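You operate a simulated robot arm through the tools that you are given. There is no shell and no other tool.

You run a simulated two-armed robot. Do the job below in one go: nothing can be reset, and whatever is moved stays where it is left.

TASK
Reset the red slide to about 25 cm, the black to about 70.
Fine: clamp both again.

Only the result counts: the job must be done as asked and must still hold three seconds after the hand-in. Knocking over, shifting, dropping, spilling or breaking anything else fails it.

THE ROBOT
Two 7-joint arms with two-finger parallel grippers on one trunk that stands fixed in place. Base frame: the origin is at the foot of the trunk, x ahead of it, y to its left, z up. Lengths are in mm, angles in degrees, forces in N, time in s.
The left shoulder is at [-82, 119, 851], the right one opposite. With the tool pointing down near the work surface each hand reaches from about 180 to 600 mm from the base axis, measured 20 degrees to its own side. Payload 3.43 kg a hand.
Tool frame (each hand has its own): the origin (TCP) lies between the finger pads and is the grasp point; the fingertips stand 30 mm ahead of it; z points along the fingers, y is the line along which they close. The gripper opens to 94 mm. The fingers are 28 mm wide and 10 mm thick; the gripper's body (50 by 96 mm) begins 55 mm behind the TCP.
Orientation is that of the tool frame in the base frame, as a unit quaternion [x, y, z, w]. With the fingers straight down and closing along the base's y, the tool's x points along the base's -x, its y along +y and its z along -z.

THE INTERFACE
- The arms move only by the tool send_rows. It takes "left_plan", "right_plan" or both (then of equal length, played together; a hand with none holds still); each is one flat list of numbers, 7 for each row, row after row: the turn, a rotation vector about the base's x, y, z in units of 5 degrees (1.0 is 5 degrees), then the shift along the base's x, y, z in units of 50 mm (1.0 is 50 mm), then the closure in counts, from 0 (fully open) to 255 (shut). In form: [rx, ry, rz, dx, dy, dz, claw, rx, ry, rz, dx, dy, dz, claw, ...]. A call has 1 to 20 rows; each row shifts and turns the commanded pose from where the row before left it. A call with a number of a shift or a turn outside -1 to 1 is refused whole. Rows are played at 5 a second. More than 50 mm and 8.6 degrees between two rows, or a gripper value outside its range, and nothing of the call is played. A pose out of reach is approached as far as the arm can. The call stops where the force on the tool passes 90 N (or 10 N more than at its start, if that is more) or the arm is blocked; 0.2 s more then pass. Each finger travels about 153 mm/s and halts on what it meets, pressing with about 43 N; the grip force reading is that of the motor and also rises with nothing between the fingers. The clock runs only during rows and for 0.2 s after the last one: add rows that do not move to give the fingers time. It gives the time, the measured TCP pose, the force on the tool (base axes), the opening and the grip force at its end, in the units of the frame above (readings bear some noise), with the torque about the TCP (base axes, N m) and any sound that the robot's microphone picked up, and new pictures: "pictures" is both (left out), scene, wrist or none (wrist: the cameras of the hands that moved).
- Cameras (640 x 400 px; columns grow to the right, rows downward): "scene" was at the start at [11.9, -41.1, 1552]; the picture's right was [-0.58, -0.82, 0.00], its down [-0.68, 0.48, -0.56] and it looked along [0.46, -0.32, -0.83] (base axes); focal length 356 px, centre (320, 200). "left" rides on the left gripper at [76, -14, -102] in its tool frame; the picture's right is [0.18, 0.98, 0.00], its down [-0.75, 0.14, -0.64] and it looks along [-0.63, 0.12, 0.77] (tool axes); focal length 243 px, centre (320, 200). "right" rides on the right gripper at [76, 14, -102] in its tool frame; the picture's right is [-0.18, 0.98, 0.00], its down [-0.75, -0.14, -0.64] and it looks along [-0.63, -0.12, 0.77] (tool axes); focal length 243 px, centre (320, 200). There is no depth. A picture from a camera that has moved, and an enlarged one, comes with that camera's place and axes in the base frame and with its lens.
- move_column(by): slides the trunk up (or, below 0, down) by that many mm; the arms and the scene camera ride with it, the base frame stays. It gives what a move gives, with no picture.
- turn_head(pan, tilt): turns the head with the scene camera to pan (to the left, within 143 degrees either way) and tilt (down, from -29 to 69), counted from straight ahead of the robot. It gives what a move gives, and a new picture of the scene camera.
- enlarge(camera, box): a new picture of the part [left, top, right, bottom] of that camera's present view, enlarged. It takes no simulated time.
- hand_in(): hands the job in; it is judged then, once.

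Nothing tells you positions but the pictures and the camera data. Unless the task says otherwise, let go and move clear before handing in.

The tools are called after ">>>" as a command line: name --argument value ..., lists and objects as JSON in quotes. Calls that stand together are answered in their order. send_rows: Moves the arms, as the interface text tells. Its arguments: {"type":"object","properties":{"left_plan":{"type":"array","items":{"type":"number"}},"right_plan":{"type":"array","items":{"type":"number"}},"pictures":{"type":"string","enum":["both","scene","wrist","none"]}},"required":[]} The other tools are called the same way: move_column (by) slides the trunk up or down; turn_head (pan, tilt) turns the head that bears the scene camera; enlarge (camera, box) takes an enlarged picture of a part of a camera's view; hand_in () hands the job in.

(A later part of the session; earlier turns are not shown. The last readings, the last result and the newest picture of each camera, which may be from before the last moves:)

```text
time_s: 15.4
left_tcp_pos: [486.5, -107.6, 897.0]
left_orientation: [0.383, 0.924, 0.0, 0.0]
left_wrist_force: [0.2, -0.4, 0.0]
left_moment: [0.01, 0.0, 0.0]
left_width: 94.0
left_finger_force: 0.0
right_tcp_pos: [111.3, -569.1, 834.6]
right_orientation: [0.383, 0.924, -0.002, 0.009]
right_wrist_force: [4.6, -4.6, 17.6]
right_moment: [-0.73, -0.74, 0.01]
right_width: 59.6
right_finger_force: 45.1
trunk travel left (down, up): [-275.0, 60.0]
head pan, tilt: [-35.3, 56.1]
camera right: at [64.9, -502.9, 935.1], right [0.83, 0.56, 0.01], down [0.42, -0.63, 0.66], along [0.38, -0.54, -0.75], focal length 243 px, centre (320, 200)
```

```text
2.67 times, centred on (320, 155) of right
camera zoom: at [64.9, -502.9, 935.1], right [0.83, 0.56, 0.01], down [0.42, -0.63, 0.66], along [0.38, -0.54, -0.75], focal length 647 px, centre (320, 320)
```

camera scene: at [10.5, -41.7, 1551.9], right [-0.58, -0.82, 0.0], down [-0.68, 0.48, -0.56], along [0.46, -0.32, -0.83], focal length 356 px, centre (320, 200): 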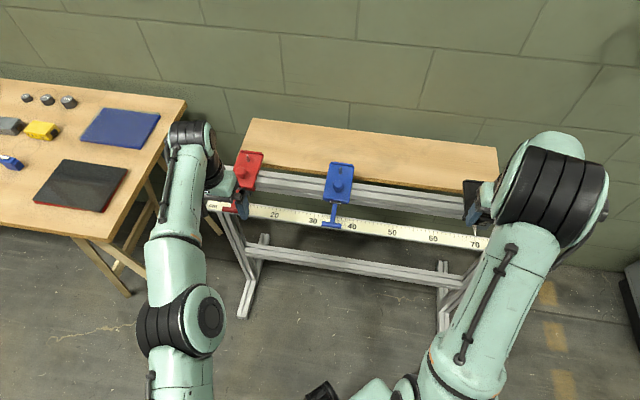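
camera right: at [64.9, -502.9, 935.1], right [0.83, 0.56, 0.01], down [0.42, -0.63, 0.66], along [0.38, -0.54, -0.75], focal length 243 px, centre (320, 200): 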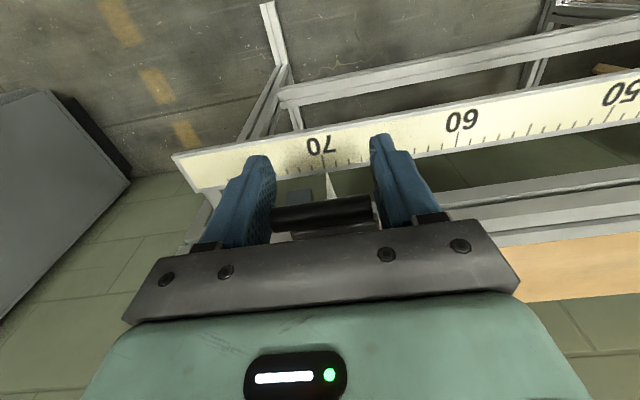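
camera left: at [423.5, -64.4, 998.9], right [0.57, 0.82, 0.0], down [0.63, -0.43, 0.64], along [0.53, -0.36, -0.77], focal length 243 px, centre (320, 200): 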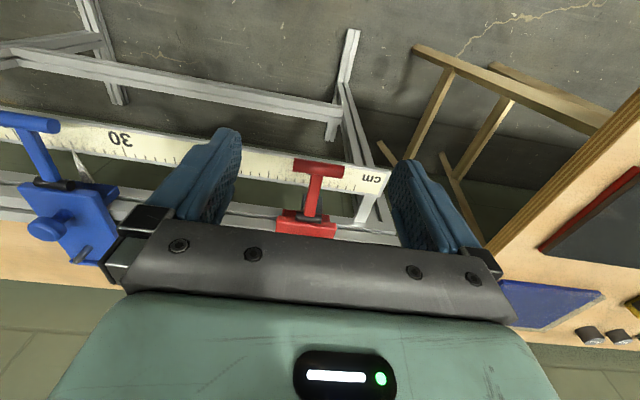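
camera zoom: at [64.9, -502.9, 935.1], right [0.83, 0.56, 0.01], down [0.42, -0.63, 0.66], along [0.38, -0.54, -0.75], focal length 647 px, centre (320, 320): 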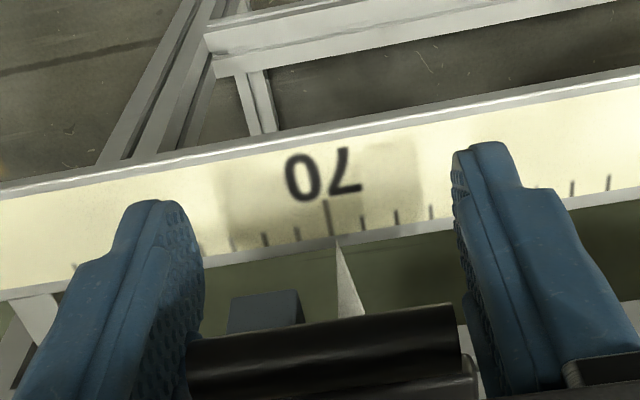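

The pointer drifted to about 69.8 and the bar is slipping in the pads. I'll nudge it 2 mm back along the rail, then release, raise and push the lever down with closed fingertips instead.

>>> send_rows --right_plan '[0, 0, 0, -0.03, -0.03, 0.0, 255, 0, 0, 0, 0, 0, 0, 255, 0, 0, 0, 0, 0, 0, 50, 0, 0, 0, 0, 0, 0, 50]' --pictures "wrist"

>>> enlarge --camera "right" --box '[200, 80, 440, 230]'

```text
time_s: 16.4
left_tcp_pos: [486.1, -107.3, 897.5]
left_orientation: [0.383, 0.924, 0.0, 0.0]
left_wrist_force: [0.2, 0.1, -0.2]
left_moment: [0.0, -0.02, 0.0]
left_width: 94.2
left_finger_force: 0.1
right_tcp_pos: [107.3, -571.2, 830.8]
right_orientation: [0.384, 0.923, 0.0, 0.008]
right_wrist_force: [0.1, 0.9, 0.0]
right_moment: [-0.02, 0.01, 0.0]
right_width: 75.4
right_finger_force: 0.1
trunk travel left (down, up): [-275.0, 60.0]
head pan, tilt: [-35.3, 56.1]
camera right: at [62.7, -504.7, 933.6], right [0.83, 0.56, 0.01], down [0.42, -0.63, 0.65], along [0.37, -0.53, -0.76], focal length 243 px, centre (320, 200)
```

right: 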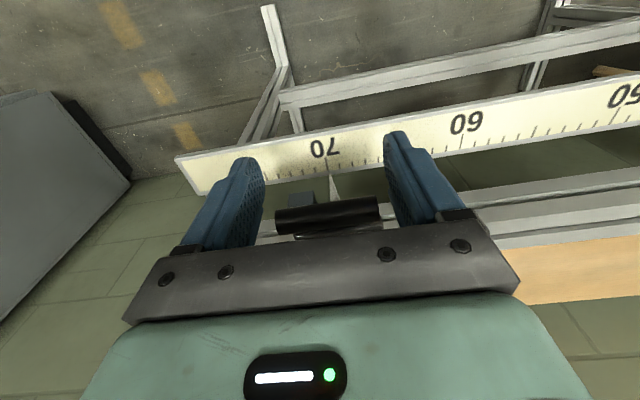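

```text
2.67 times, centred on (320, 155) of right
camera zoom: at [62.7, -504.7, 933.6], right [0.83, 0.56, 0.01], down [0.42, -0.63, 0.65], along [0.37, -0.53, -0.76], focal length 647 px, centre (320, 320)
```

zoom: 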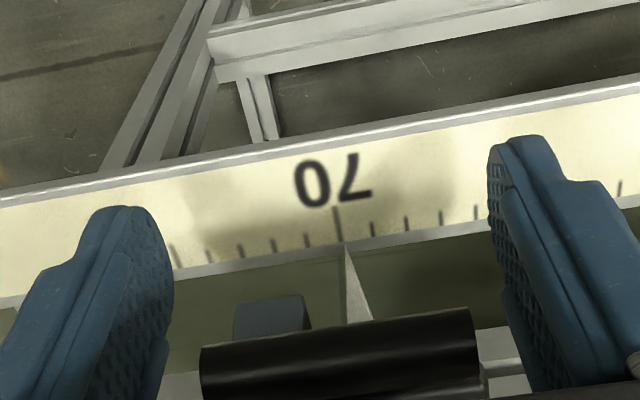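

The pointer reads about 69.8–69.9. Now I'll raise the hand, close the fingers and position them above the bar.

>>> send_rows --right_plan '[0, 0, 0, 0.04, 0.04, 0, 50, 0, 0, 0, 0, 0, 0.6, 50, 0, 0, 0, 0, 0, 0.6, 50, 0, 0, 0, 0.14, -0.14, 0, 255, 0, 0, 0, 0, 0, 0, 255, 0, 0, 0, 0, 0, 0, 255]' --pictures "both"

>>> enlarge --camera "right" --box '[200, 80, 440, 230]'

```text
time_s: 17.8
left_tcp_pos: [486.2, -108.1, 896.7]
left_orientation: [0.383, 0.924, 0.0, -0.001]
left_wrist_force: [0.2, -0.3, 0.8]
left_moment: [0.0, 0.01, 0.02]
left_width: 93.9
left_finger_force: 0.0
right_tcp_pos: [116.7, -574.9, 894.4]
right_orientation: [0.383, 0.924, 0.0, 0.009]
right_wrist_force: [0.6, 0.1, -0.7]
right_moment: [-0.01, 0.01, -0.01]
right_width: 0.0
right_finger_force: 33.5
trunk travel left (down, up): [-275.0, 60.0]
head pan, tilt: [-35.3, 56.1]
camera scene: at [12.0, -41.3, 1552.0], right [-0.58, -0.82, 0.0], down [-0.68, 0.48, -0.56], along [0.46, -0.32, -0.83], focal length 356 px, centre (320, 200)
camera right: at [71.3, -509.7, 995.1], right [0.83, 0.56, 0.01], down [0.42, -0.63, 0.65], along [0.37, -0.54, -0.76], focal length 243 px, centre (320, 200)
```

scene: 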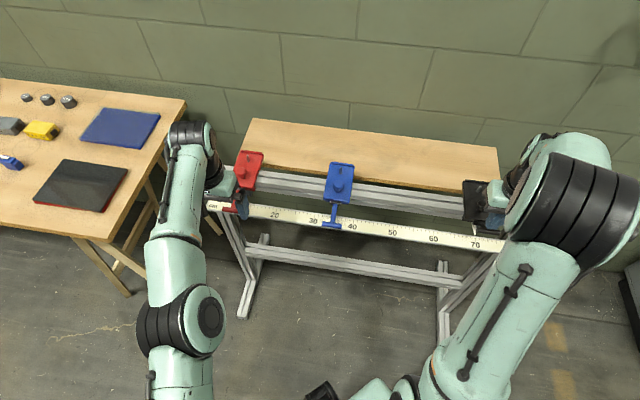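
right: 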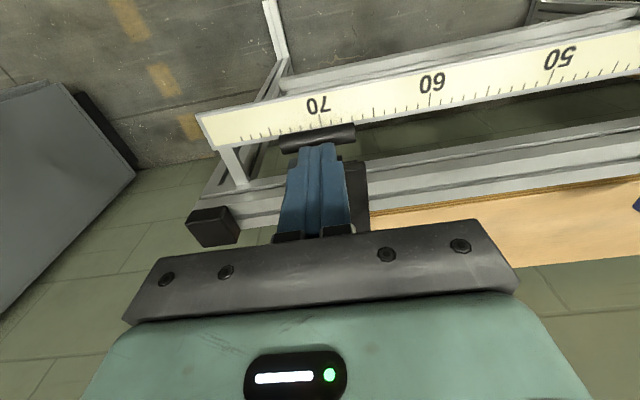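

```text
2.67 times, centred on (320, 155) of right
camera zoom: at [71.3, -509.7, 995.1], right [0.83, 0.56, 0.01], down [0.42, -0.63, 0.65], along [0.37, -0.54, -0.76], focal length 647 px, centre (320, 320)
```

zoom: 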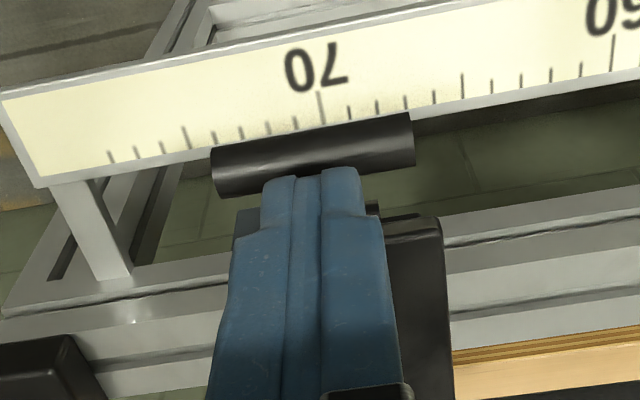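

The fingertips are directly above the bar. Pushing down along the lever's arc.

>>> send_rows --right_plan '[0, 0, 0, -0.028, 0.028, -0.2, 255, 0, 0, 0, 0, 0, -0.2, 255, 0, 0, 0, -0.083, 0.083, -0.168, 255, 0, 0, 0, -0.062, 0.062, -0.186, 255, 0, 0, 0, -0.038, 0.038, -0.198, 255]' --pictures "wrist"

>>> enlarge --camera "right" --box '[200, 80, 440, 230]'

```text
time_s: 19.0
left_tcp_pos: [486.2, -107.8, 896.7]
left_orientation: [0.383, 0.924, 0.0, 0.001]
left_wrist_force: [0.9, -1.0, 0.5]
left_moment: [0.0, 0.02, -0.01]
left_width: 94.0
left_finger_force: 0.1
right_tcp_pos: [108.2, -564.4, 846.3]
right_orientation: [0.383, 0.924, 0.0, 0.008]
right_wrist_force: [0.1, 0.3, -0.3]
right_moment: [0.01, 0.03, -0.03]
right_width: 0.0
right_finger_force: 32.8
trunk travel left (down, up): [-275.0, 60.0]
head pan, tilt: [-35.3, 56.1]
camera right: at [62.3, -498.9, 947.5], right [0.83, 0.56, 0.01], down [0.42, -0.63, 0.65], along [0.37, -0.54, -0.76], focal length 243 px, centre (320, 200)
```

right: 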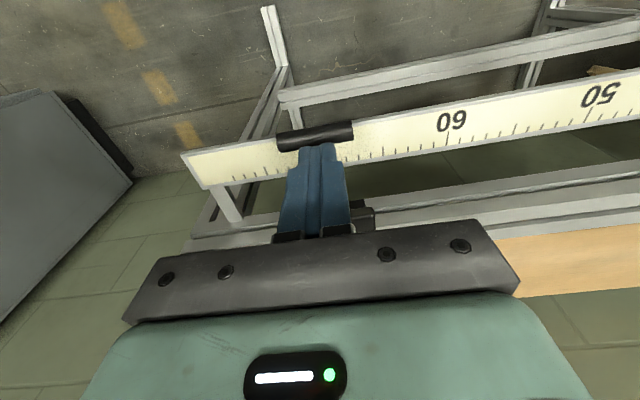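

```text
2.67 times, centred on (320, 155) of right
camera zoom: at [62.3, -498.9, 947.5], right [0.83, 0.56, 0.01], down [0.42, -0.63, 0.65], along [0.37, -0.54, -0.76], focal length 647 px, centre (320, 320)
```

zoom: 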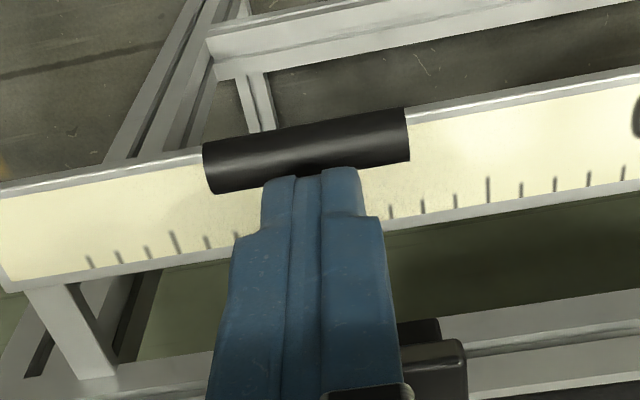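

The lever appears to have dropped close to horizontal with no resistance left. I'll continue straight down to press it home.

>>> send_rows --right_plan '[0, 0, 0, 0, 0, -0.14, 255, 0, 0, 0, 0, 0, -0.14, 255, 0, 0, 0, 0, 0, -0.1, 255, 0, 0, 0, 0, 0, 0, 255]' --pictures "wrist"

>>> enlarge --camera "right" --box '[200, 80, 440, 230]'

```text
time_s: 20.1
left_tcp_pos: [485.8, -104.0, 898.9]
left_orientation: [0.383, 0.924, -0.003, 0.001]
left_wrist_force: [0.0, -0.2, 0.0]
left_moment: [0.03, 0.01, 0.02]
left_width: 94.1
left_finger_force: 0.0
right_tcp_pos: [106.8, -563.7, 838.3]
right_orientation: [0.384, 0.923, -0.005, 0.019]
right_wrist_force: [-7.7, 23.5, 56.7]
right_moment: [0.99, 0.52, -0.08]
right_width: 0.1
right_finger_force: 33.5
trunk travel left (down, up): [-275.0, 60.0]
head pan, tilt: [-35.3, 56.1]
stopped in row 4 (right hand): the force on the tool passed its limit at 91 N (the readings are from after the stop); the commanded pose is now the measured one
camera right: at [60.3, -496.4, 937.5], right [0.83, 0.56, 0.01], down [0.41, -0.62, 0.67], along [0.38, -0.55, -0.74], focal length 243 px, centre (320, 200)
```

right: 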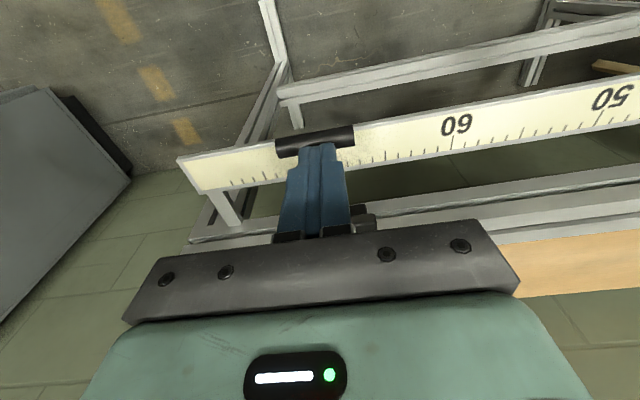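

```text
2.67 times, centred on (320, 155) of right
camera zoom: at [60.3, -496.4, 937.5], right [0.83, 0.56, 0.01], down [0.41, -0.62, 0.67], along [0.38, -0.55, -0.74], focal length 647 px, centre (320, 320)
```

zoom: 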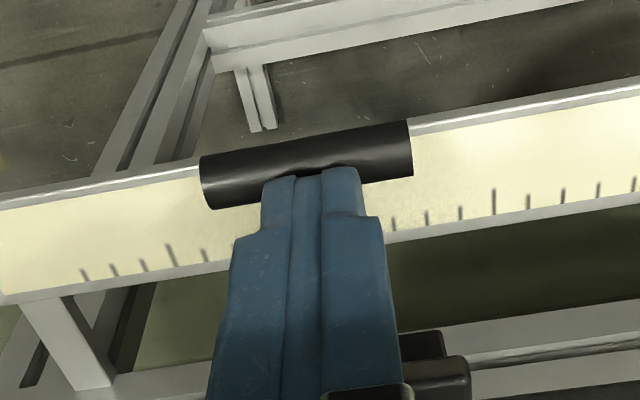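

The lever resisted firmly at over 90 N with the fingertips at about z 808, which fits its original horizontal position. I'll raise the hand and check the lever and pointer.

>>> send_rows --right_plan '[0, 0, 0, 0, 0, 0.6, 255, 0, 0, 0, 0, 0, 0.6, 255, -0.2, -0.2, 0, -0.4, 0.4, 0.6, 255, 0, 0, 0, -0.4, 0.4, 0.6, 0, 0, 0, 0, 0, 0, 0, 0]' --pictures "both"

>>> enlarge --camera "right" --box '[220, 80, 420, 210]'

>>> enlarge --camera "scene" --box '[420, 160, 520, 260]'

```text
time_s: 21.3
left_tcp_pos: [487.3, -107.0, 897.0]
left_orientation: [0.383, 0.924, -0.001, 0.0]
left_wrist_force: [-0.8, -0.1, -0.4]
left_moment: [-0.01, -0.01, 0.0]
left_width: 94.1
left_finger_force: 0.1
right_tcp_pos: [67.3, -529.2, 951.0]
right_orientation: [0.385, 0.923, -0.009, 0.028]
right_wrist_force: [0.2, -0.2, 0.2]
right_moment: [-0.01, -0.01, 0.03]
right_width: 94.0
right_finger_force: 0.0
trunk travel left (down, up): [-275.0, 60.0]
head pan, tilt: [-35.3, 56.1]
camera scene: at [12.3, -41.9, 1551.9], right [-0.58, -0.82, 0.0], down [-0.68, 0.48, -0.56], along [0.46, -0.32, -0.83], focal length 356 px, centre (320, 200)
camera right: at [19.3, -460.5, 1048.7], right [0.83, 0.56, 0.01], down [0.4, -0.61, 0.68], along [0.39, -0.56, -0.73], focal length 243 px, centre (320, 200)
```

scene: 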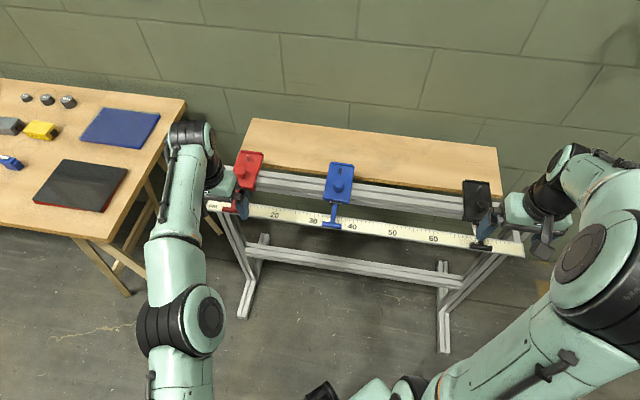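
right: 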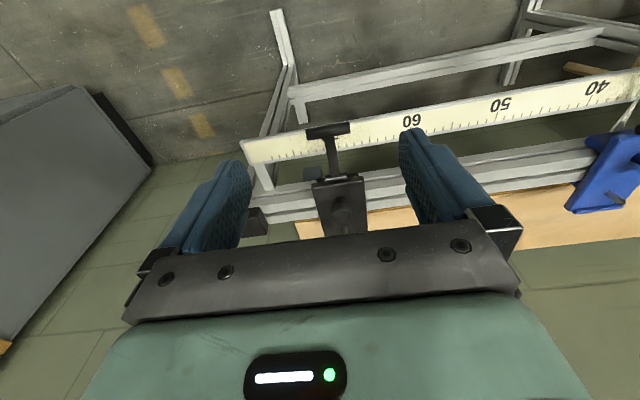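

```text
3.08 times, centred on (320, 145) of right
camera zoom: at [19.3, -460.5, 1048.7], right [0.83, 0.56, 0.01], down [0.4, -0.61, 0.68], along [0.39, -0.56, -0.73], focal length 746 px, centre (320, 369)
```

zoom: 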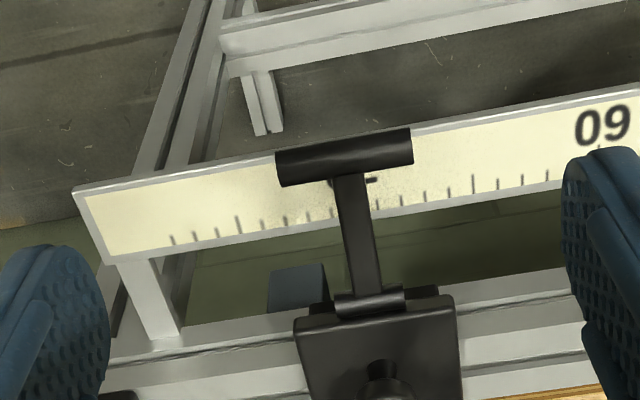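

```text
4.00 times, centred on (470, 210) of scene
camera zoom: at [12.3, -41.9, 1551.9], right [-0.58, -0.82, 0.0], down [-0.68, 0.48, -0.56], along [0.46, -0.32, -0.83], focal length 1424 px, centre (-280, 160)
```

zoom: 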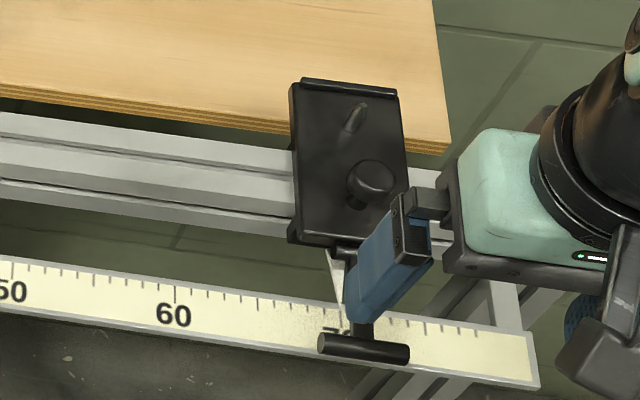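

The black lever is back at its original angle and the pointer is near 70. Next is red: I'll tilt the left hand back about 35° around the rail axis to gain reach, and straighten the right hand.

>>> send_rows --left_plan '[-0.707, -0.707, 0, 0, 0, 0, 0, -0.707, -0.707, 0, 0, 0, 0, 0, -0.707, -0.707, 0, 0, 0, 0, 0, -0.707, -0.707, 0, 0, 0, 0, 0, -0.707, -0.707, 0, 0, 0, 0, 0, -0.707, -0.707, 0, 0, 0, 0, 0, -0.707, -0.707, 0, 0, 0, 0, 0, 0, 0, 0, 0, 0, 0, 0]' --right_plan '[0.24, 0.24, 0, -0.2, 0.2, 0.4, 0, 0.24, 0.24, 0, -0.2, 0.2, 0.4, 0, 0, 0, 0, -0.2, 0.2, 0.4, 0, 0, 0, 0, 0, 0, 0, 0, 0, 0, 0, 0, 0, 0, 0, 0, 0, 0, 0, 0, 0, 0, 0, 0, 0, 0, 0, 0, 0, 0, 0, 0, 0, 0, 0, 0]' --pictures "both"

>>> enlarge --camera "scene" --box '[420, 160, 520, 260]'

>>> enlarge --camera "left" --box '[200, 100, 440, 250]'

```text
time_s: 23.1
left_tcp_pos: [486.6, -107.3, 896.7]
left_orientation: [0.365, 0.881, -0.115, 0.278]
left_wrist_force: [-0.1, 0.3, 0.0]
left_moment: [0.0, 0.0, 0.0]
left_width: 94.0
left_finger_force: 0.1
right_tcp_pos: [35.7, -497.4, 1012.2]
right_orientation: [0.385, 0.923, 0.002, 0.0]
right_wrist_force: [0.4, -0.2, -0.5]
right_moment: [-0.01, -0.02, -0.01]
right_width: 94.1
right_finger_force: 0.1
trunk travel left (down, up): [-275.0, 60.0]
head pan, tilt: [-35.3, 56.1]
camera scene: at [11.9, -41.3, 1552.0], right [-0.58, -0.82, 0.0], down [-0.68, 0.48, -0.56], along [0.46, -0.32, -0.83], focal length 356 px, centre (320, 200)
camera right: at [-7.4, -432.6, 1114.5], right [0.83, 0.56, 0.0], down [0.43, -0.64, 0.64], along [0.36, -0.53, -0.77], focal length 243 px, centre (320, 200)
camera left: at [392.5, -32.2, 936.3], right [0.59, 0.8, -0.11], down [0.28, -0.08, 0.96], along [0.76, -0.59, -0.27], focal length 243 px, centre (320, 200)
```

scene: 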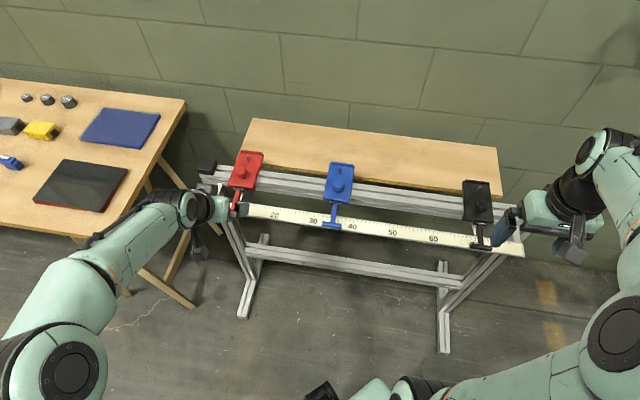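
right: 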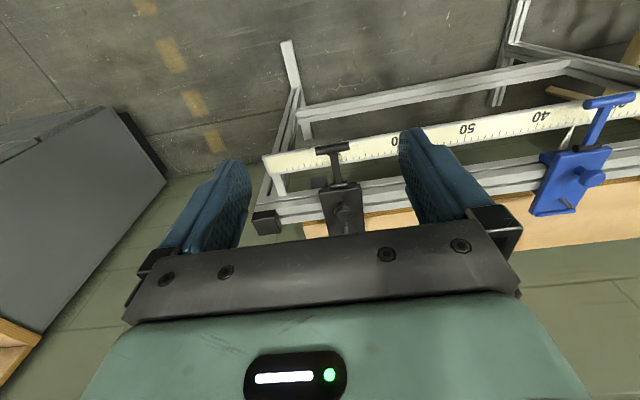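
left: 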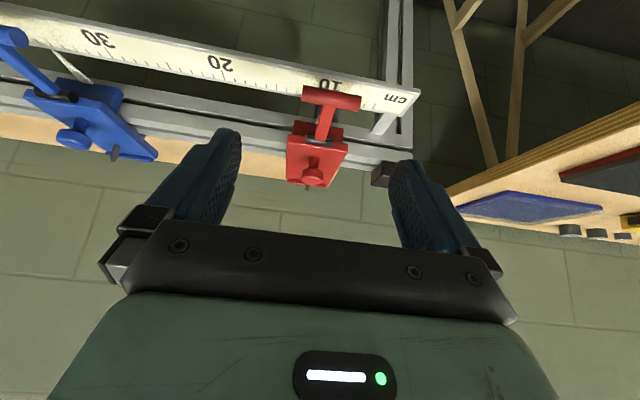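

```text
4.00 times, centred on (470, 210) of scene
camera zoom: at [11.9, -41.3, 1552.0], right [-0.58, -0.82, 0.0], down [-0.68, 0.48, -0.56], along [0.46, -0.32, -0.83], focal length 1424 px, centre (-280, 160)
```

zoom: 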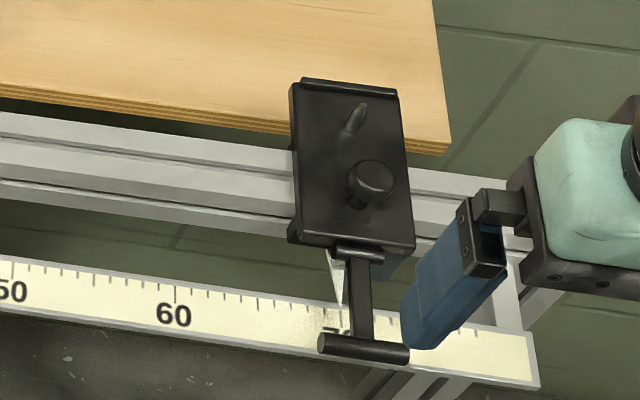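

```text
2.67 times, centred on (320, 175) of left
camera zoom: at [392.5, -32.2, 936.3], right [0.59, 0.8, -0.11], down [0.28, -0.08, 0.96], along [0.76, -0.59, -0.27], focal length 647 px, centre (320, 267)
```

zoom: 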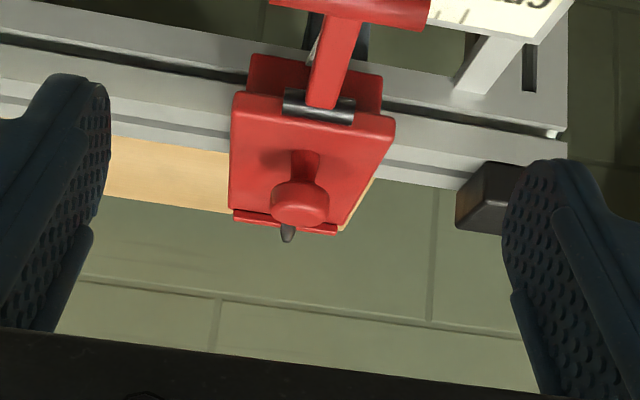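

Black's pointer sits right at 70 with the lever down. The red T-bar computes to about (526, -134, 801). I'll bring the tilted left hand down toward it, stopping slightly above.

>>> send_rows --left_plan '[0, 0, 0, 0.3, -0.2, -0.2, 0, 0, 0, 0, 0.3, -0.2, -0.4, 0, 0, 0, 0, 0.188, -0.14, -0.5, 0, 0, 0, 0, 0, 0, 0, 0]' --pictures "both"

>>> enlarge --camera "left" --box '[200, 60, 440, 210]'

>>> enlarge --camera "scene" --box '[190, 150, 290, 240]'

```text
time_s: 24.1
left_tcp_pos: [527.6, -133.7, 843.3]
left_orientation: [0.365, 0.881, -0.115, 0.278]
left_wrist_force: [-0.1, 0.0, -0.9]
left_moment: [0.03, -0.03, 0.03]
left_width: 93.8
left_finger_force: 0.1
right_tcp_pos: [36.5, -496.2, 1011.8]
right_orientation: [0.384, 0.923, 0.002, 0.001]
right_wrist_force: [0.9, -0.7, 0.3]
right_moment: [0.03, -0.03, -0.02]
right_width: 93.9
right_finger_force: 0.0
trunk travel left (down, up): [-275.0, 60.0]
head pan, tilt: [-35.3, 56.1]
camera scene: at [11.6, -40.9, 1552.0], right [-0.58, -0.82, 0.0], down [-0.68, 0.48, -0.56], along [0.46, -0.32, -0.83], focal length 356 px, centre (320, 200)
camera left: at [432.1, -58.0, 882.7], right [0.59, 0.8, -0.11], down [0.28, -0.08, 0.96], along [0.76, -0.59, -0.27], focal length 243 px, centre (320, 200)
```

scene: 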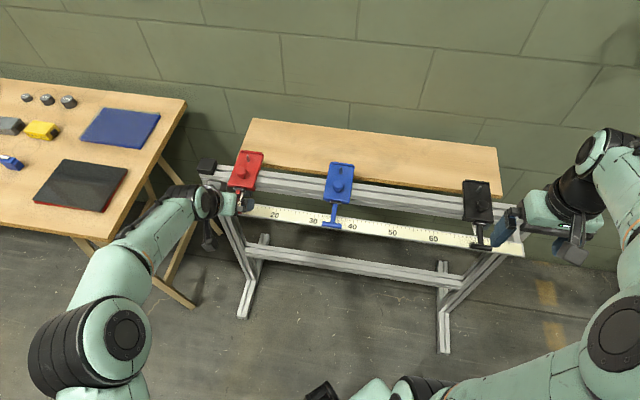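
left: 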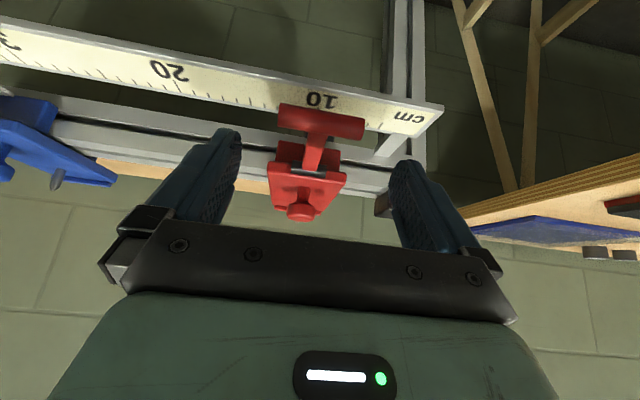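

```text
2.67 times, centred on (320, 135) of left
camera zoom: at [432.1, -58.0, 882.7], right [0.59, 0.8, -0.11], down [0.28, -0.08, 0.96], along [0.76, -0.59, -0.27], focal length 647 px, centre (320, 373)
```

zoom: 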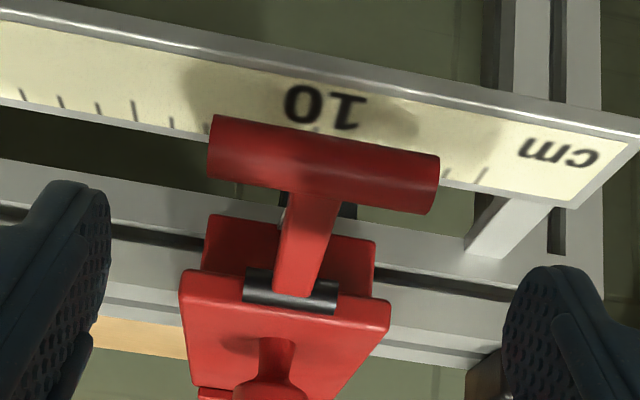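

```text
4.44 times, centred on (240, 195) of scene
camera zoom: at [11.6, -40.9, 1552.0], right [-0.58, -0.82, 0.0], down [-0.68, 0.48, -0.56], along [0.46, -0.32, -0.83], focal length 1582 px, centre (676, 222)
```

zoom: 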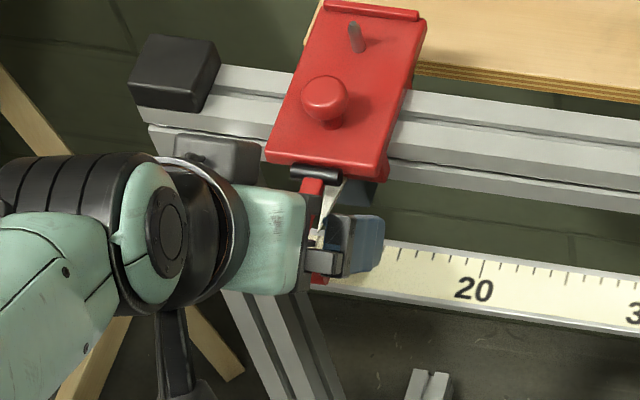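

The bar is directly below the TCP line and well centred. Lowering 42 mm and closing on its ends.

>>> send_rows --left_plan '[0, 0, 0, 0, -0.02, -0.42, 0, 0, 0, 0, 0, -0.01, -0.42, 0, 0, 0, 0, 0, 0, 0, 0, 0, 0, 0, 0, 0, 0, 255, 0, 0, 0, 0, 0, 0, 255, 0, 0, 0, 0, 0, 0, 255]' --pictures "both"

>>> enlarge --camera "left" --box '[200, 100, 440, 250]'

>>> enlarge --camera "scene" --box '[190, 150, 290, 240]'

```text
time_s: 25.5
left_tcp_pos: [524.3, -136.1, 803.1]
left_orientation: [0.365, 0.88, -0.116, 0.28]
left_wrist_force: [-8.3, 0.3, 16.0]
left_moment: [-0.16, 0.24, -0.13]
left_width: 59.6
left_finger_force: 44.9
right_tcp_pos: [34.7, -497.7, 1012.9]
right_orientation: [0.384, 0.923, 0.002, 0.001]
right_wrist_force: [-0.1, 0.0, 0.0]
right_moment: [0.0, 0.0, 0.0]
right_width: 93.9
right_finger_force: 0.1
trunk travel left (down, up): [-275.0, 60.0]
head pan, tilt: [-35.3, 56.1]
camera scene: at [9.4, -40.7, 1552.1], right [-0.58, -0.82, 0.0], down [-0.68, 0.48, -0.56], along [0.46, -0.32, -0.83], focal length 356 px, centre (320, 200)
camera left: at [430.5, -61.0, 841.4], right [0.59, 0.8, -0.11], down [0.27, -0.07, 0.96], along [0.76, -0.59, -0.26], focal length 243 px, centre (320, 200)
```

scene: 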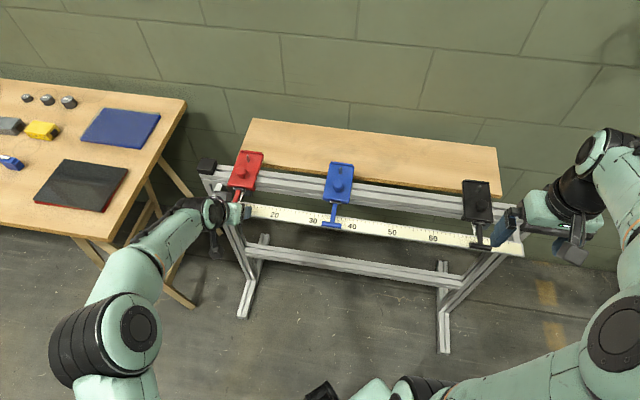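
left: 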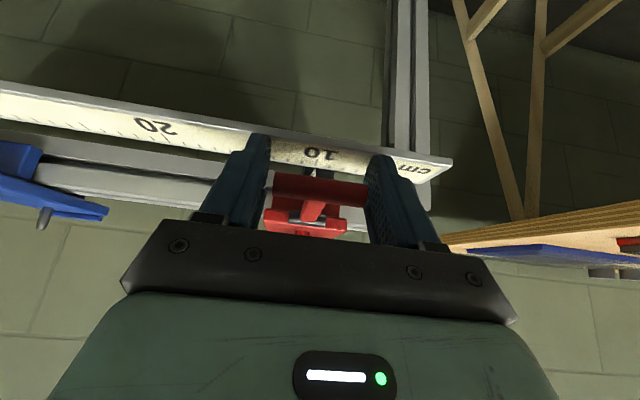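

```text
2.67 times, centred on (320, 175) of left
camera zoom: at [430.5, -61.0, 841.4], right [0.59, 0.8, -0.11], down [0.27, -0.07, 0.96], along [0.76, -0.59, -0.26], focal length 647 px, centre (320, 267)
```

zoom: 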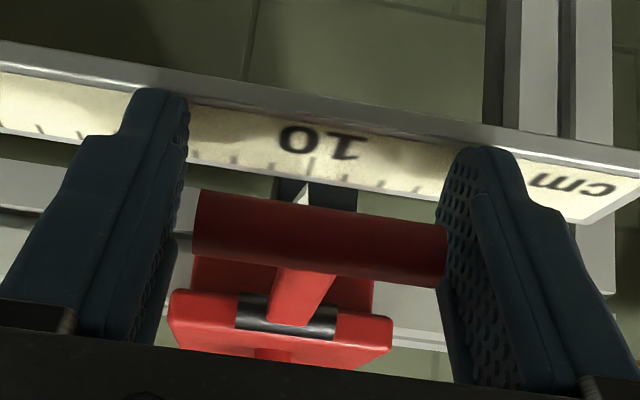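

```text
4.44 times, centred on (240, 195) of scene
camera zoom: at [9.4, -40.7, 1552.1], right [-0.58, -0.82, 0.0], down [-0.68, 0.48, -0.56], along [0.46, -0.32, -0.83], focal length 1582 px, centre (676, 222)
```

zoom: 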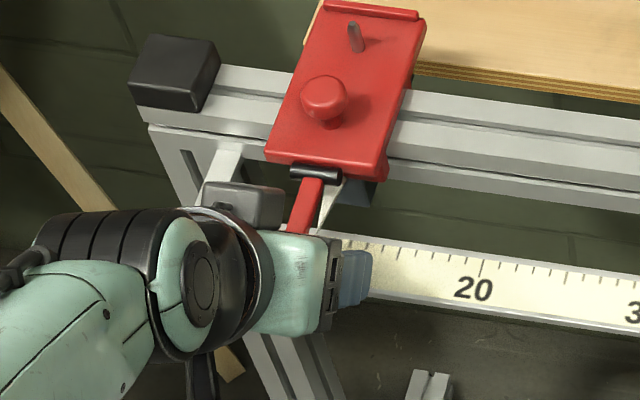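

Red's bar is gripped. Lifting the first ~30° in the same arc.

>>> send_rows --left_plan '[0, 0, 0, 0.014, -0.014, 0.214, 255, 0, 0, 0, 0.035, -0.035, 0.204, 255, 0, 0, 0, 0.06, -0.06, 0.188, 255]' --pictures "wrist"

>>> enlarge --camera "left" --box '[200, 100, 440, 250]'

```text
time_s: 26.3
left_tcp_pos: [528.6, -138.6, 823.9]
left_orientation: [0.366, 0.884, -0.113, 0.268]
left_wrist_force: [-19.7, 12.3, -19.3]
left_moment: [1.01, 0.94, 0.05]
left_width: 60.4
left_finger_force: 45.3
right_tcp_pos: [37.0, -496.9, 1013.1]
right_orientation: [0.384, 0.923, 0.002, 0.0]
right_wrist_force: [-0.2, 0.1, -0.7]
right_moment: [0.02, -0.05, -0.02]
right_width: 94.1
right_finger_force: 0.1
trunk travel left (down, up): [-275.0, 60.0]
head pan, tilt: [-35.3, 56.1]
camera left: at [433.9, -63.9, 865.5], right [0.59, 0.8, -0.11], down [0.29, -0.09, 0.95], along [0.75, -0.59, -0.29], focal length 243 px, centre (320, 200)
```

left: 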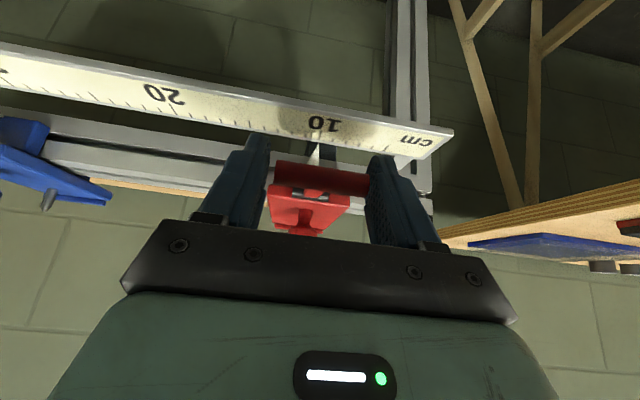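

```text
2.67 times, centred on (320, 175) of left
camera zoom: at [433.9, -63.9, 865.5], right [0.59, 0.8, -0.11], down [0.29, -0.09, 0.95], along [0.75, -0.59, -0.29], focal length 647 px, centre (320, 267)
```

zoom: 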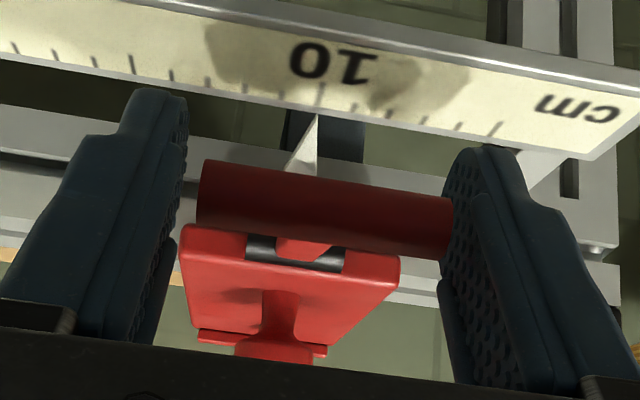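

The lever is following. Continuing the arc.

>>> send_rows --left_plan '[0, 0, 0, 0.06, -0.06, 0.18, 255, 0, 0, 0, 0.085, -0.085, 0.165, 255, 0, 0, 0, 0.1, -0.1, 0.14, 255]' --pictures "wrist"

>>> enlarge --camera "left" --box '[200, 100, 440, 250]'

```text
time_s: 27.1
left_tcp_pos: [541.7, -153.8, 854.2]
left_orientation: [0.366, 0.882, -0.115, 0.274]
left_wrist_force: [-12.9, 15.9, -7.5]
left_moment: [0.88, 0.8, -0.02]
left_width: 60.1
left_finger_force: 44.7
right_tcp_pos: [36.0, -496.8, 1012.0]
right_orientation: [0.385, 0.923, 0.001, 0.001]
right_wrist_force: [0.1, -0.4, 1.0]
right_moment: [0.02, 0.03, 0.03]
right_width: 94.1
right_finger_force: 0.1
trunk travel left (down, up): [-275.0, 60.0]
head pan, tilt: [-35.3, 56.1]
camera left: at [447.9, -78.2, 894.7], right [0.59, 0.8, -0.11], down [0.28, -0.08, 0.96], along [0.76, -0.59, -0.27], focal length 243 px, centre (320, 200)
```

left: 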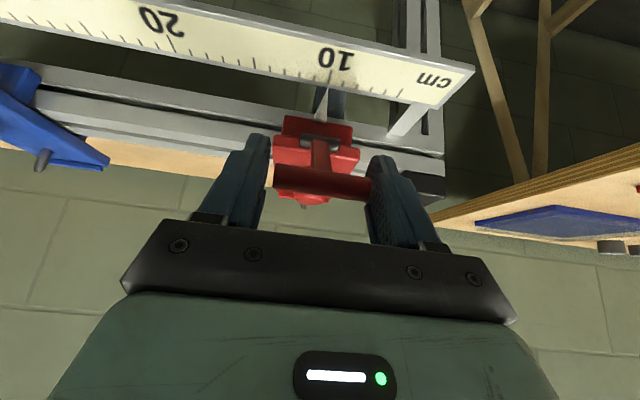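

```text
2.67 times, centred on (320, 175) of left
camera zoom: at [447.9, -78.2, 894.7], right [0.59, 0.8, -0.11], down [0.28, -0.08, 0.96], along [0.76, -0.59, -0.27], focal length 647 px, centre (320, 267)
```

zoom: 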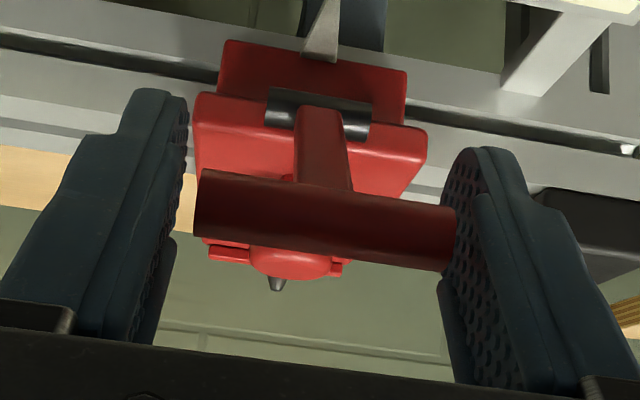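

The lever is at about 55° with the grip solid. A little more to reach the open stop.

>>> send_rows --left_plan '[0, 0, 0, 0.09, -0.09, 0.08, 255, 0, 0, 0, 0.09, -0.09, 0.05, 255, 0, 0, 0, 0, 0, 0, 255]' --pictures "wrist"

>>> enlarge --camera "left" --box '[200, 100, 440, 250]'

```text
time_s: 27.9
left_tcp_pos: [551.2, -163.1, 861.2]
left_orientation: [0.365, 0.881, -0.115, 0.277]
left_wrist_force: [-10.7, 17.0, -2.3]
left_moment: [0.74, 0.85, -0.12]
left_width: 59.9
left_finger_force: 45.1
right_tcp_pos: [35.1, -496.1, 1012.9]
right_orientation: [0.384, 0.923, 0.001, 0.001]
right_wrist_force: [-0.7, -0.3, 1.0]
right_moment: [-0.01, -0.01, 0.0]
right_width: 93.7
right_finger_force: 0.0
trunk travel left (down, up): [-275.0, 60.0]
head pan, tilt: [-35.3, 56.1]
camera left: at [456.5, -87.1, 901.2], right [0.59, 0.8, -0.11], down [0.28, -0.08, 0.96], along [0.76, -0.59, -0.27], focal length 243 px, centre (320, 200)
```

left: 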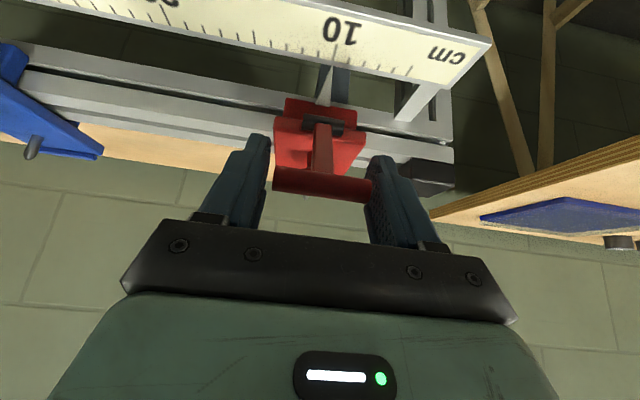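

```text
2.67 times, centred on (320, 175) of left
camera zoom: at [456.5, -87.1, 901.2], right [0.59, 0.8, -0.11], down [0.28, -0.08, 0.96], along [0.76, -0.59, -0.27], focal length 647 px, centre (320, 267)
```

zoom: 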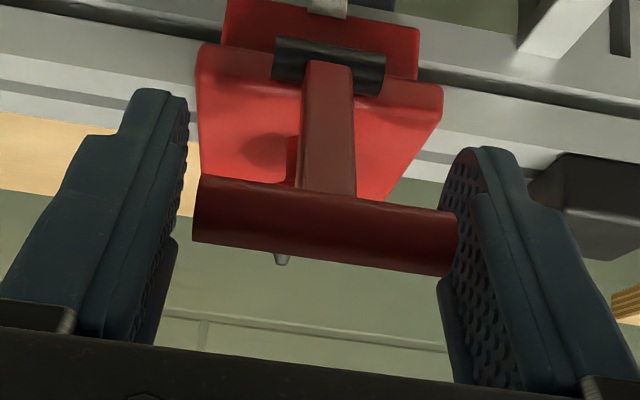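

The lever is nearly upright. A 15 mm test slide toward higher numbers.

>>> send_rows --left_plan '[0, 0, 0, 0.03, -0.03, 0.01, 255, 0, 0, 0, -0.1, -0.1, 0, 255, 0, 0, 0, -0.1, -0.1, 0, 255, 0, 0, 0, 0, 0, 0, 255]' --pictures "both"

>>> enlarge --camera "left" --box '[200, 0, 440, 150]'

>>> enlarge --camera "scene" --box '[200, 150, 300, 240]'

```text
time_s: 28.9
left_tcp_pos: [543.0, -175.2, 862.6]
left_orientation: [0.364, 0.881, -0.115, 0.278]
left_wrist_force: [-13.3, 12.8, 3.2]
left_moment: [0.47, 0.86, -0.1]
left_width: 60.2
left_finger_force: 45.2
right_tcp_pos: [34.4, -495.4, 1013.3]
right_orientation: [0.385, 0.923, 0.001, 0.001]
right_wrist_force: [0.4, 0.4, 0.0]
right_moment: [-0.01, 0.01, 0.01]
right_width: 93.9
right_finger_force: 0.0
trunk travel left (down, up): [-275.0, 60.0]
head pan, tilt: [-35.3, 56.1]
camera scene: at [9.8, -39.4, 1552.1], right [-0.58, -0.82, 0.0], down [-0.68, 0.48, -0.56], along [0.46, -0.32, -0.83], focal length 356 px, centre (320, 200)
camera left: at [448.7, -99.8, 902.2], right [0.59, 0.8, -0.11], down [0.28, -0.08, 0.96], along [0.76, -0.59, -0.27], focal length 243 px, centre (320, 200)
```

scene: 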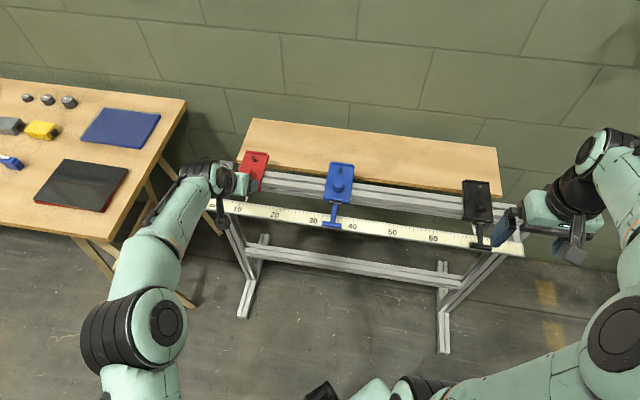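
left: 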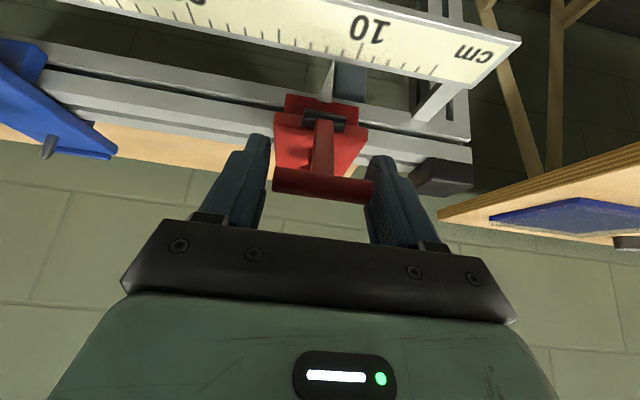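

```text
2.67 times, centred on (320, 75) of left
camera zoom: at [448.7, -99.8, 902.2], right [0.59, 0.8, -0.11], down [0.28, -0.08, 0.96], along [0.76, -0.59, -0.27], focal length 647 px, centre (320, 533)
```

zoom: 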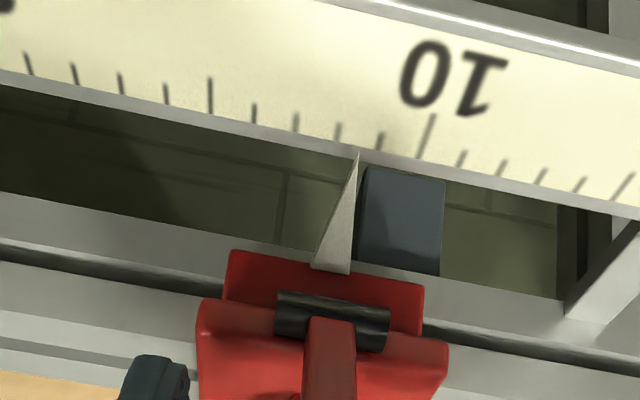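

```text
4.44 times, centred on (250, 195) of scene
camera zoom: at [9.8, -39.4, 1552.1], right [-0.58, -0.82, 0.0], down [-0.68, 0.48, -0.56], along [0.46, -0.32, -0.83], focal length 1582 px, centre (631, 222)
```

zoom: 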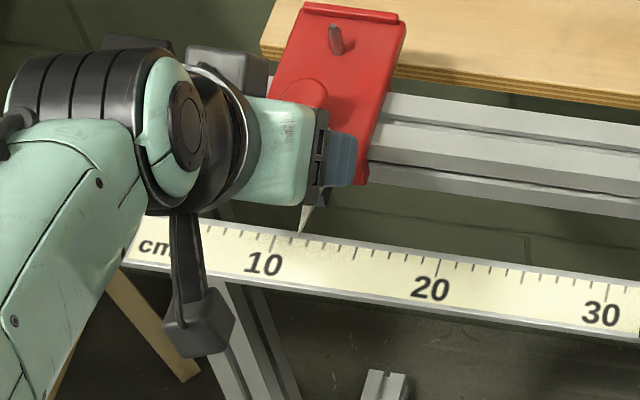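

The slide moves freely; the pointer reads about 11.5. Blue sits at about 34.7, so there's room to stop red at 25. Sliding 133 mm along the rail.

>>> send_rows --left_plan '[0, 0, 0, -0.188, -0.188, 0, 255, 0, 0, 0, -0.188, -0.188, 0, 255, 0, 0, 0, -0.188, -0.188, 0, 255, 0, 0, 0, -0.188, -0.188, 0, 255, 0, 0, 0, -0.188, -0.188, 0, 255, 0, 0, 0, -0.188, -0.188, 0, 255, 0, 0, 0, -0.188, -0.188, 0, 255, 0, 0, 0, -0.188, -0.188, 0, 255, 0, 0, 0, -0.188, -0.188, 0, 255, 0, 0, 0, -0.188, -0.188, 0, 255, 0, 0, 0, 0, 0, 0, 255, 0, 0, 0, 0, 0, 0, 255]' --pictures "both"

>>> enlarge --camera "left" --box '[200, 0, 440, 150]'

>>> enlarge --camera "scene" --box '[250, 150, 350, 240]'

```text
time_s: 31.5
left_tcp_pos: [449.8, -269.4, 861.6]
left_orientation: [0.365, 0.881, -0.116, 0.278]
left_wrist_force: [-2.6, -2.9, 9.6]
left_moment: [-0.38, 0.25, 0.02]
left_width: 59.8
left_finger_force: 45.0
right_tcp_pos: [35.5, -498.4, 1011.2]
right_orientation: [0.384, 0.923, 0.001, 0.0]
right_wrist_force: [0.4, 0.0, 0.2]
right_moment: [0.01, -0.02, 0.0]
right_width: 94.1
right_finger_force: 0.1
trunk travel left (down, up): [-275.0, 60.0]
head pan, tilt: [-35.3, 56.1]
camera scene: at [10.7, -40.9, 1552.0], right [-0.58, -0.82, 0.0], down [-0.68, 0.48, -0.56], along [0.46, -0.32, -0.83], focal length 356 px, centre (320, 200)
camera left: at [354.9, -193.9, 901.7], right [0.59, 0.8, -0.11], down [0.28, -0.07, 0.96], along [0.76, -0.59, -0.26], focal length 243 px, centre (320, 200)
```

scene: 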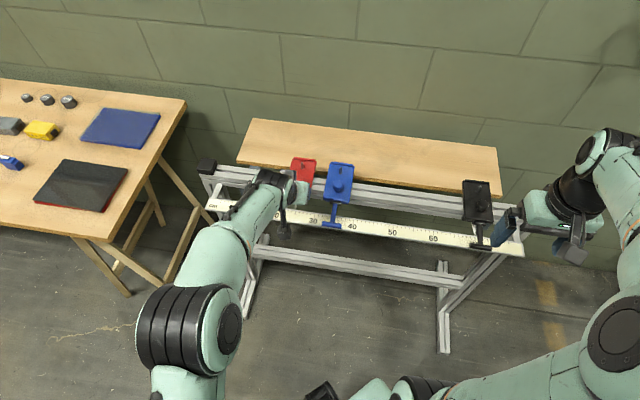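
left: 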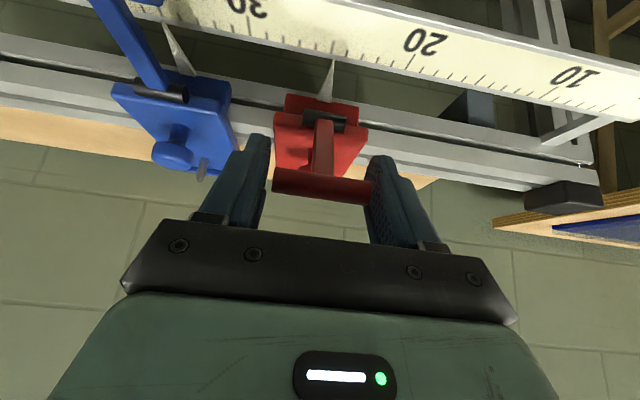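

```text
2.67 times, centred on (320, 75) of left
camera zoom: at [354.9, -193.9, 901.7], right [0.59, 0.8, -0.11], down [0.28, -0.07, 0.96], along [0.76, -0.59, -0.26], focal length 647 px, centre (320, 533)
```

zoom: 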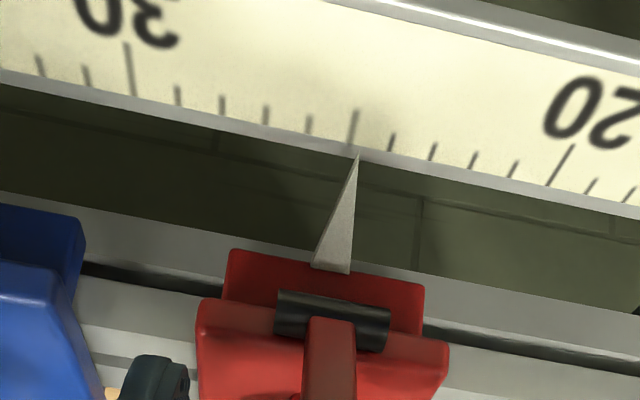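

```text
4.44 times, centred on (300, 195) of scene
camera zoom: at [10.7, -40.9, 1552.0], right [-0.58, -0.82, 0.0], down [-0.68, 0.48, -0.56], along [0.46, -0.32, -0.83], focal length 1582 px, centre (409, 222)
```

zoom: 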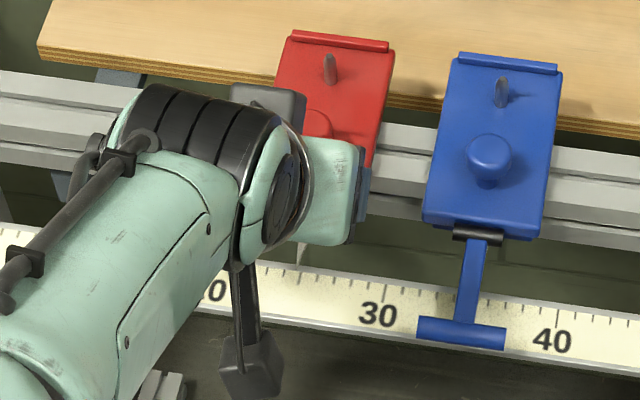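

Red's pointer reads 25 (about 24.8 in the wrist view, 25.2 in the scene view). Now lowering its lever along the reverse arc.

>>> send_rows --left_plan '[0, 0, 0, -0.134, 0.134, -0.088, 255, 0, 0, 0, -0.122, 0.122, -0.12, 255, 0, 0, 0, -0.105, 0.105, -0.148, 255, 0, 0, 0, -0.085, 0.085, -0.172, 255, 0, 0, 0, 0, 0, 0, 255]' --pictures "wrist"

>>> enlarge --camera "left" --box '[200, 70, 440, 220]'

```text
time_s: 32.7
left_tcp_pos: [428.5, -249.4, 837.5]
left_orientation: [0.364, 0.88, -0.116, 0.282]
left_wrist_force: [4.7, -4.6, 19.6]
left_moment: [-0.76, -0.87, -0.02]
left_width: 59.9
left_finger_force: 45.2
right_tcp_pos: [36.7, -497.0, 1011.4]
right_orientation: [0.385, 0.923, 0.001, 0.0]
right_wrist_force: [-0.3, 0.2, 0.4]
right_moment: [-0.02, 0.04, -0.01]
right_width: 93.9
right_finger_force: 0.0
trunk travel left (down, up): [-275.0, 60.0]
head pan, tilt: [-35.3, 56.1]
camera left: at [334.5, -173.3, 876.6], right [0.59, 0.8, -0.11], down [0.27, -0.07, 0.96], along [0.76, -0.59, -0.26], focal length 243 px, centre (320, 200)
```

left: 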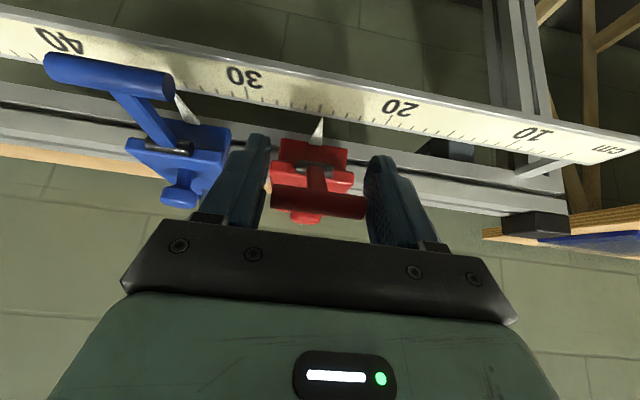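

```text
2.67 times, centred on (320, 145) of left
camera zoom: at [334.5, -173.3, 876.6], right [0.59, 0.8, -0.11], down [0.27, -0.07, 0.96], along [0.76, -0.59, -0.26], focal length 647 px, centre (320, 347)
```

zoom: 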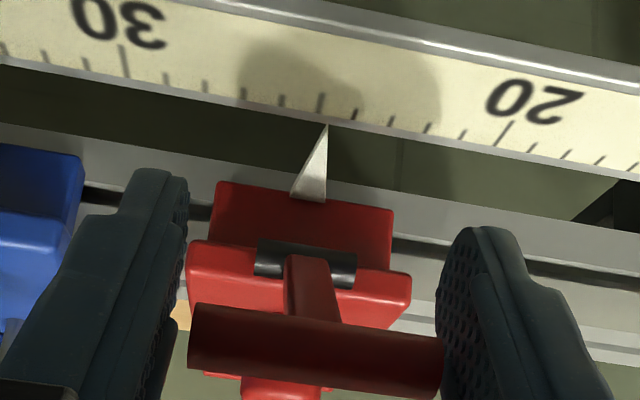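

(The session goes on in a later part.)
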